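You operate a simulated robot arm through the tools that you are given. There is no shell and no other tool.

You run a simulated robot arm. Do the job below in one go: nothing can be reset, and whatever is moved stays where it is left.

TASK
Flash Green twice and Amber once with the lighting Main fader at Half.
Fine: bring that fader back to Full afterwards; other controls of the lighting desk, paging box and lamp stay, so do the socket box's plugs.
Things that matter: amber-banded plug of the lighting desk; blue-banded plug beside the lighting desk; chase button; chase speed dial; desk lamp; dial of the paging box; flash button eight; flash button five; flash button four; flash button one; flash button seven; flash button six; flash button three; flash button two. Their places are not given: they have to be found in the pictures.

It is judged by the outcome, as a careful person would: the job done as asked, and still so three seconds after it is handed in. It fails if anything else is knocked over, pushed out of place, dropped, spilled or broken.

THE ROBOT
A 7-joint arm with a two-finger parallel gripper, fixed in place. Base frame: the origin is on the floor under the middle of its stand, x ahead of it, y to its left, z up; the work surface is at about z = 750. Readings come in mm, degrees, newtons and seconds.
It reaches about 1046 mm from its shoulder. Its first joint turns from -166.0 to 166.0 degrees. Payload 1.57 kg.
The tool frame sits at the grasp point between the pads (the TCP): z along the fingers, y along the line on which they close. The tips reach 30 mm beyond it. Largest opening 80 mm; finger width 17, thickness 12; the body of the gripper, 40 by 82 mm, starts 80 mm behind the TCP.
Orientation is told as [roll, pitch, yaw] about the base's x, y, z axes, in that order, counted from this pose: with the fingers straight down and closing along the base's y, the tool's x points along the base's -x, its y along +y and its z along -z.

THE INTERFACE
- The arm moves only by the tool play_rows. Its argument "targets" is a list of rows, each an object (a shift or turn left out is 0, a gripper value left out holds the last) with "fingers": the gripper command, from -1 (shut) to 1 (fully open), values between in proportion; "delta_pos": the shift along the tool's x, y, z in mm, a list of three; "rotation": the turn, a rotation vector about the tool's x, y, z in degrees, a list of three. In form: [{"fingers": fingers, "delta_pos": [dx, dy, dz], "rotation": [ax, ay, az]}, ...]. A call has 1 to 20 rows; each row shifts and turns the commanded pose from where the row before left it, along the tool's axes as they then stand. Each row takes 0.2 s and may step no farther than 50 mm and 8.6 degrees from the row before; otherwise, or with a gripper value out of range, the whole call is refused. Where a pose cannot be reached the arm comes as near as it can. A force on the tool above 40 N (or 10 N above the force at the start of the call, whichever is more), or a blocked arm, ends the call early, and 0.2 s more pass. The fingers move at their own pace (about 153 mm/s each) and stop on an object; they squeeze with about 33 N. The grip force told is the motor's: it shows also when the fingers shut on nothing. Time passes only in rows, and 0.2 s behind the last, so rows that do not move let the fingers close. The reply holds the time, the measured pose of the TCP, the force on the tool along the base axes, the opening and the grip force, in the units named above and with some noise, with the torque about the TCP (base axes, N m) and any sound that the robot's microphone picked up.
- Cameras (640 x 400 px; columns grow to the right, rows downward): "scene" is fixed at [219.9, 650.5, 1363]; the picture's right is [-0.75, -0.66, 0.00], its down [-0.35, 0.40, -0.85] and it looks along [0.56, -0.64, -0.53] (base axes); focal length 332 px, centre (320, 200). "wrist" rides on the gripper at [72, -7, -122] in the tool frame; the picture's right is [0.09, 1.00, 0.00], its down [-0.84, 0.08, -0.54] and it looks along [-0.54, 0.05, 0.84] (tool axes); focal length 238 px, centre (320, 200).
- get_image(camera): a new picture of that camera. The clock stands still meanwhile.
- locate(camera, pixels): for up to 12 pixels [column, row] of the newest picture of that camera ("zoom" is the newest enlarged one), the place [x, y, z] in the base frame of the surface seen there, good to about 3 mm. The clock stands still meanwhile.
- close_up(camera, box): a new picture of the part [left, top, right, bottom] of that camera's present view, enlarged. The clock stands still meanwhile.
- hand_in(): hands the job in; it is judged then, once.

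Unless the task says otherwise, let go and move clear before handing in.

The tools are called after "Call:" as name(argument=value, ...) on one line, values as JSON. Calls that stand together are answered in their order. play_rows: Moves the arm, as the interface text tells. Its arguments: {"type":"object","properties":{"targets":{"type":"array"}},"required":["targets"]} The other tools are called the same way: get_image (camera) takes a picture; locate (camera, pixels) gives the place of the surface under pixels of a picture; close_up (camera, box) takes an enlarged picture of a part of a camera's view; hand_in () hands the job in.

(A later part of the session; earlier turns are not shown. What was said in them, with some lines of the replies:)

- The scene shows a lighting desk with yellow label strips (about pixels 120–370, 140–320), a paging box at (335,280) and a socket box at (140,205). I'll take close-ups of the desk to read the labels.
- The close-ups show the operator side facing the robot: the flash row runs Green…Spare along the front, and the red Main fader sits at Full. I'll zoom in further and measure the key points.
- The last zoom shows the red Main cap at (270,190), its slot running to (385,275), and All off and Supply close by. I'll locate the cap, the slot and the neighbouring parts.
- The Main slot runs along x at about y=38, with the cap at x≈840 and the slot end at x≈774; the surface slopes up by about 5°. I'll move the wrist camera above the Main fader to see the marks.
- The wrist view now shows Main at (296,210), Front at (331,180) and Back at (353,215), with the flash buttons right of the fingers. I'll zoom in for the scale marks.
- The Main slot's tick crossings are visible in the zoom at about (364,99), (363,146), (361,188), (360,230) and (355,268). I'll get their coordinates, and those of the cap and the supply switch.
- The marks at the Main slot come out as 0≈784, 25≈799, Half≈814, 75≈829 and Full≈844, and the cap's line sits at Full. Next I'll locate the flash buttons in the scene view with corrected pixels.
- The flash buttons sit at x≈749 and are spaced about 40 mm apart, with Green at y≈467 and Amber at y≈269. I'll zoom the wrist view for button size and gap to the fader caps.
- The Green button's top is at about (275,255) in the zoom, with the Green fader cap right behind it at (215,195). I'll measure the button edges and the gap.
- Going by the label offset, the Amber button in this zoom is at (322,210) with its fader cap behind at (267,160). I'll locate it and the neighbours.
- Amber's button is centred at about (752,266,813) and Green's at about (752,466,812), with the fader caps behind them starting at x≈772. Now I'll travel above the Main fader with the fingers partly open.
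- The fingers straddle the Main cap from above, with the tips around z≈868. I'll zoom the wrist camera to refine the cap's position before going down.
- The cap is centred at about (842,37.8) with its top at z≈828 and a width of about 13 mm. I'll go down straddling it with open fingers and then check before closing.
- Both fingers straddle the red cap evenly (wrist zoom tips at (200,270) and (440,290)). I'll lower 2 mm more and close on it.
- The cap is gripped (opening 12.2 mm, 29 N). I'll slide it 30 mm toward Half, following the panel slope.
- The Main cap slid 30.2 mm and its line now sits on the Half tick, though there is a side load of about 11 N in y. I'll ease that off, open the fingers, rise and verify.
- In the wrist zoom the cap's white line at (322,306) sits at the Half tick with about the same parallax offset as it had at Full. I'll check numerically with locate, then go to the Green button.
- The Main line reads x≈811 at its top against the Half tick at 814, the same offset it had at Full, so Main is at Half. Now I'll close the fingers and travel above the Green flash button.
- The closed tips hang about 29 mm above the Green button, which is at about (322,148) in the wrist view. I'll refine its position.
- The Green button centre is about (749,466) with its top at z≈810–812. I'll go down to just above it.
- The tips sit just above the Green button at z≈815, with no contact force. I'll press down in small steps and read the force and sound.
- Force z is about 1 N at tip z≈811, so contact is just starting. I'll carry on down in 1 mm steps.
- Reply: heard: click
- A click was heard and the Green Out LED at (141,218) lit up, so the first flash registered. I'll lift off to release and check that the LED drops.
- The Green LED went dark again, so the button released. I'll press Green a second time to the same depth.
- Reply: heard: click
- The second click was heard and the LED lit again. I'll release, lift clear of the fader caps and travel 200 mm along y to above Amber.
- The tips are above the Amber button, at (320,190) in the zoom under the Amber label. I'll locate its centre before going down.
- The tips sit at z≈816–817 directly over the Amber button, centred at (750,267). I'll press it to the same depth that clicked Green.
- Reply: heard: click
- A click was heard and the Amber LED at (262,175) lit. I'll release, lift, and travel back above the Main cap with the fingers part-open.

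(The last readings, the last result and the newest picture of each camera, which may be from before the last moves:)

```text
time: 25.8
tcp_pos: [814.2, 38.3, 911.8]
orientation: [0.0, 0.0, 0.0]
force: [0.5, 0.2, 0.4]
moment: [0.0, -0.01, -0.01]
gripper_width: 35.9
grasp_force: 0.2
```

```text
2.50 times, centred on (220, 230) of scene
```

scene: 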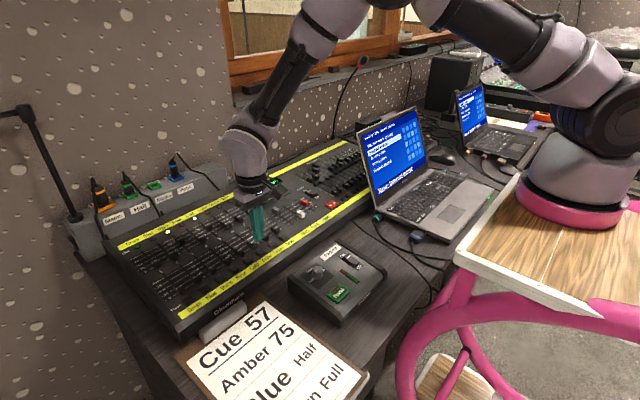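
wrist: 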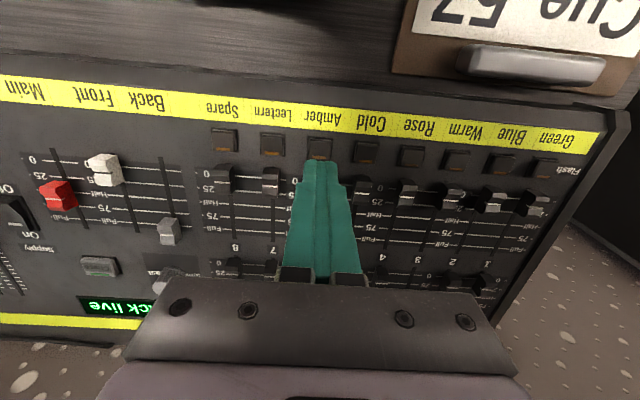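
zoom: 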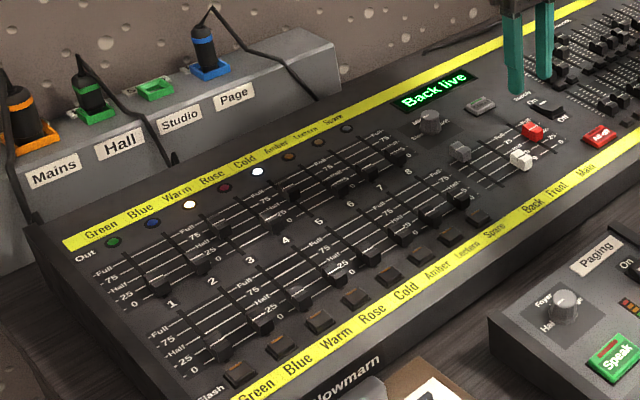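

The LEDs are back to normal and Main is still at Half, with the cap between the fingers. I'll go down and grip it again.

Call:
play_rows(targets=[{"fingers": -0.1, "delta_pos": [0.8, -0.6, 25]}, {"delta_pos": [0, 0, 20]}, {"delta_pos": [0, 0, 12]}, {"delta_pos": [0, 0, 8]}, {"delta_pos": [0, 0, 0]}])

Call:
close_up(camera="wrist", box=[260, 80, 380, 200])

```text
time: 27.0
tcp_pos: [811.9, 38.2, 846.0]
orientation: [0.0, 0.0, 0.0]
force: [0.7, 0.2, -0.5]
moment: [0.01, 0.0, -0.01]
gripper_width: 35.9
grasp_force: 0.0
```

```text
3.33 times, centred on (320, 140) of wrist
```

zoom: 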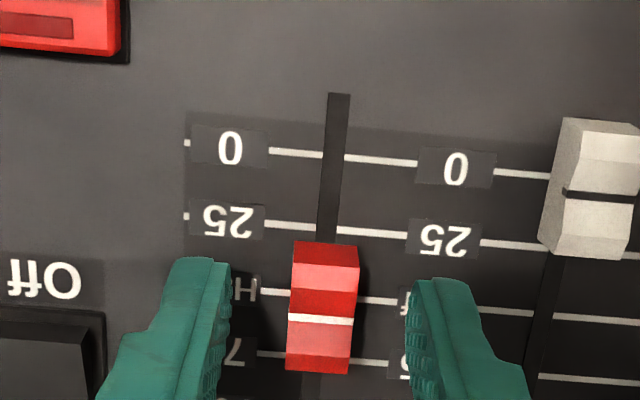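

The fingers straddle the cap evenly again. I'll close and slide it 30 mm back up to Full, rising with the panel slope.

Call:
play_rows(targets=[{"fingers": -0.4}, {"fingers": -1}, {"fingers": -1}, {"delta_pos": [-5, 0, -0.45]}, {"delta_pos": [-5, 0, -0.45]}, {"delta_pos": [-5, 0, -0.45]}, {"delta_pos": [-5, 0, -0.45]}, {"delta_pos": [-5, 0, -0.45]}, {"delta_pos": [-5, 0, -0.4]}, {"delta_pos": [0, 0, 0]}])

Call:
close_up(camera="wrist", box=[260, 80, 380, 200])

```text
time: 29.2
tcp_pos: [841.8, 38.7, 849.1]
orientation: [-0.1, -0.1, -0.1]
force: [-0.6, 7.2, 9.2]
moment: [0.2, -0.11, 0.0]
gripper_width: 12.4
grasp_force: 30.1
```

```text
3.33 times, centred on (320, 140) of wrist
```

zoom: 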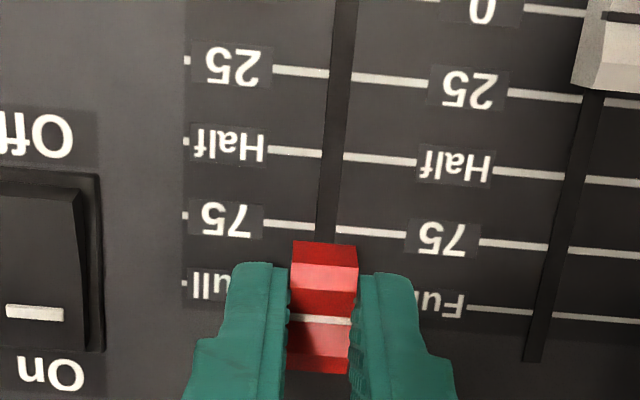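

The cap looks about 1 mm short of where it began: the 75 tick is at (290,225) now against (290,219) before. I'll nudge it up 1 mm more and watch for an end stop in the x force.

Call:
play_rows(targets=[{"fingers": -1, "delta_pos": [-1, -0.3, -0.5]}, {"delta_pos": [0, 0, 0]}])

Call:
close_up(camera="wrist", box=[260, 80, 380, 200])

```text
time: 29.8
tcp_pos: [841.8, 37.2, 848.8]
orientation: [0.0, 0.0, 0.0]
force: [-1.3, 11.2, 9.6]
moment: [0.22, -0.16, 0.01]
gripper_width: 12.5
grasp_force: 29.5
```

```text
3.33 times, centred on (320, 140) of wrist
```

zoom: 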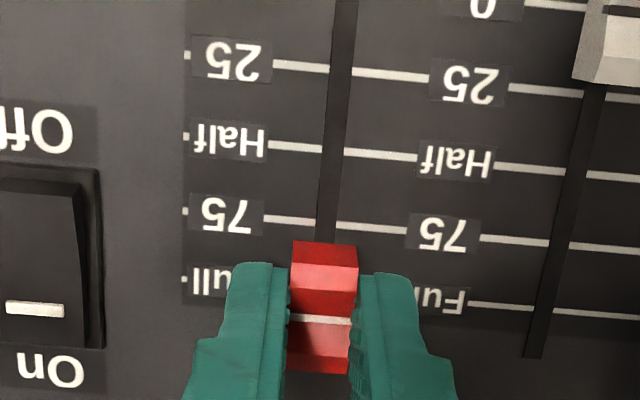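

The ticks now line up as they did at the start (75 at (290,219), Full at the cap's line). I'll relieve the side load, open, lift and verify.

Call:
play_rows(targets=[{"fingers": -1, "delta_pos": [0, 0.6, -0.8]}, {"fingers": -0.5}, {"fingers": -0.1}, {"delta_pos": [0, 0, -15]}, {"delta_pos": [0, 0, -33]}, {"delta_pos": [0, 0, 0]}, {"delta_pos": [0, 0, 0]}])

Call:
close_up(camera="wrist", box=[280, 50, 360, 170])

Call:
close_up(camera="scene", box=[260, 170, 350, 230])

```text
time: 31.4
tcp_pos: [842.0, 38.0, 898.3]
orientation: [0.0, 0.1, -0.1]
force: [-1.0, 0.9, 0.3]
moment: [0.01, 0.05, 0.06]
gripper_width: 35.9
grasp_force: 0.0
```

```text
3.33 times, centred on (320, 110) of wrist
```

zoom: 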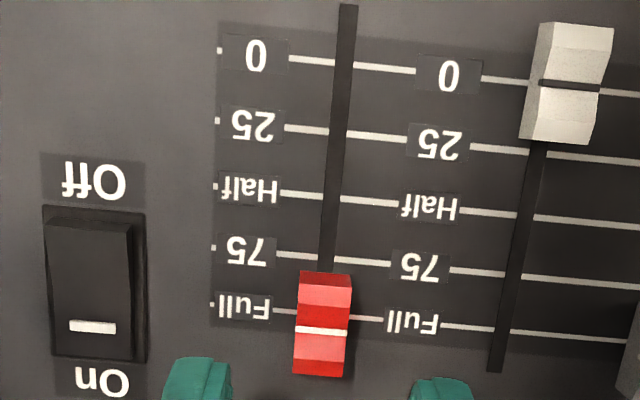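

```text
6.67 times, centred on (305, 200) of scene
```

zoom: 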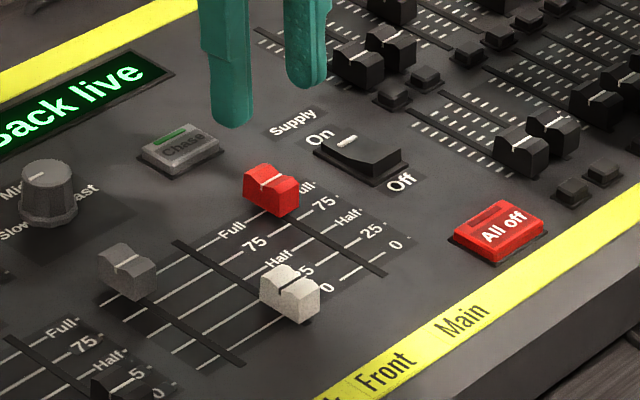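

The scene zoom shows the red cap with its line at (268,181), exactly as at the start, and in the wrist view its offset to the Full tick is the same as before. I'll back the arm up clear and take a final look.

Call:
play_rows(targets=[{"delta_pos": [0, 0, -40]}, {"delta_pos": [0, 0, -40]}, {"delta_pos": [20, 0, -40]}, {"delta_pos": [40, 10, 0]}, {"delta_pos": [40, 10, 0]}, {"delta_pos": [40, 10, 0]}, {"delta_pos": [40, 10, 0]}, {"delta_pos": [40, 10, 0]}, {"delta_pos": [0, 0, 0]}])

Call:
get_image(camera="scene")

Call:
close_up(camera="scene", box=[100, 180, 260, 330])

Call:
close_up(camera="scene", box=[220, 130, 380, 260])

```text
time: 33.4
tcp_pos: [625.9, 88.0, 1017.8]
orientation: [0.0, -0.1, 0.0]
force: [-0.1, -0.2, 0.1]
moment: [-0.03, 0.02, 0.03]
gripper_width: 35.8
grasp_force: 0.0
```

```text
taken
```

scene: 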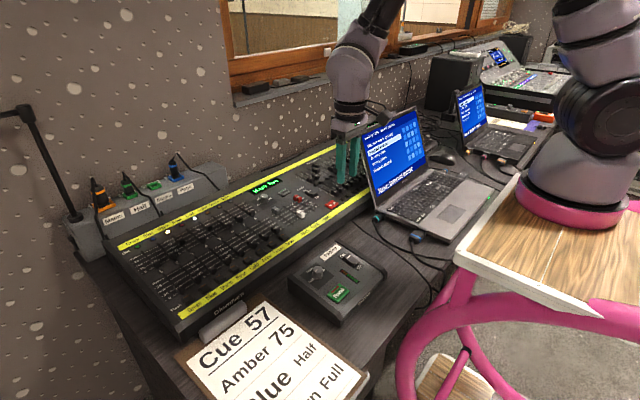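

```text
2.67 times, centred on (180, 255) of scene
```

zoom: 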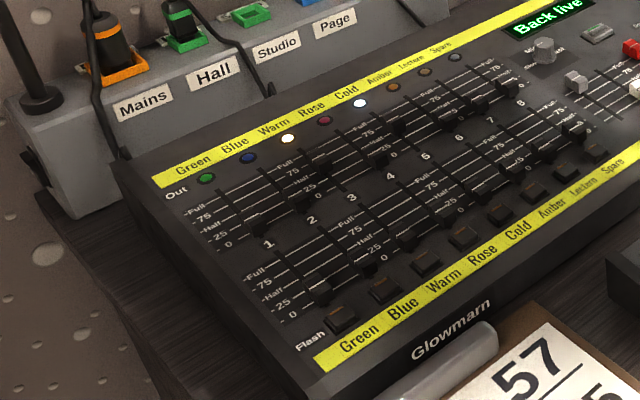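

```text
3.08 times, centred on (300, 195) of scene
```

zoom: 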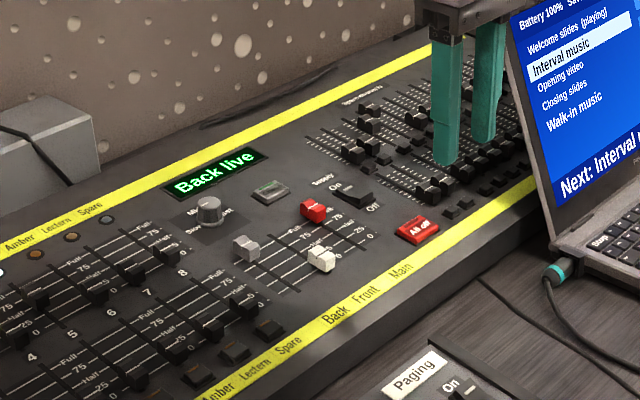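

The final pictures match the start: Main is back at Full, the other faders, LEDs, plugs, paging box and lamp are unchanged, and the arm is clear. Green clicked and lit twice and Amber once, all with Main at Half, so I'll hand in.

Call:
hand_in()

```text
The job is handed in.
```

I flashed Green twice and Amber once with the Main fader at Half, then put the fader back at Full and handed the job in.

- **Flashes:** each of the three presses gave a click and lit its own Out LED. The Green LED was seen to go dark between its two flashes, and both were off again by the end.
- **Main fader:** I slid it 30 mm down to the Half mark for the flashes. In the final pictures its line sits where it was at the start.
- **Everything else:** the final pictures show the desk's other controls, the paging box, the lamp and the socket box's plugs as they were at the start. The arm is clear of the desk.
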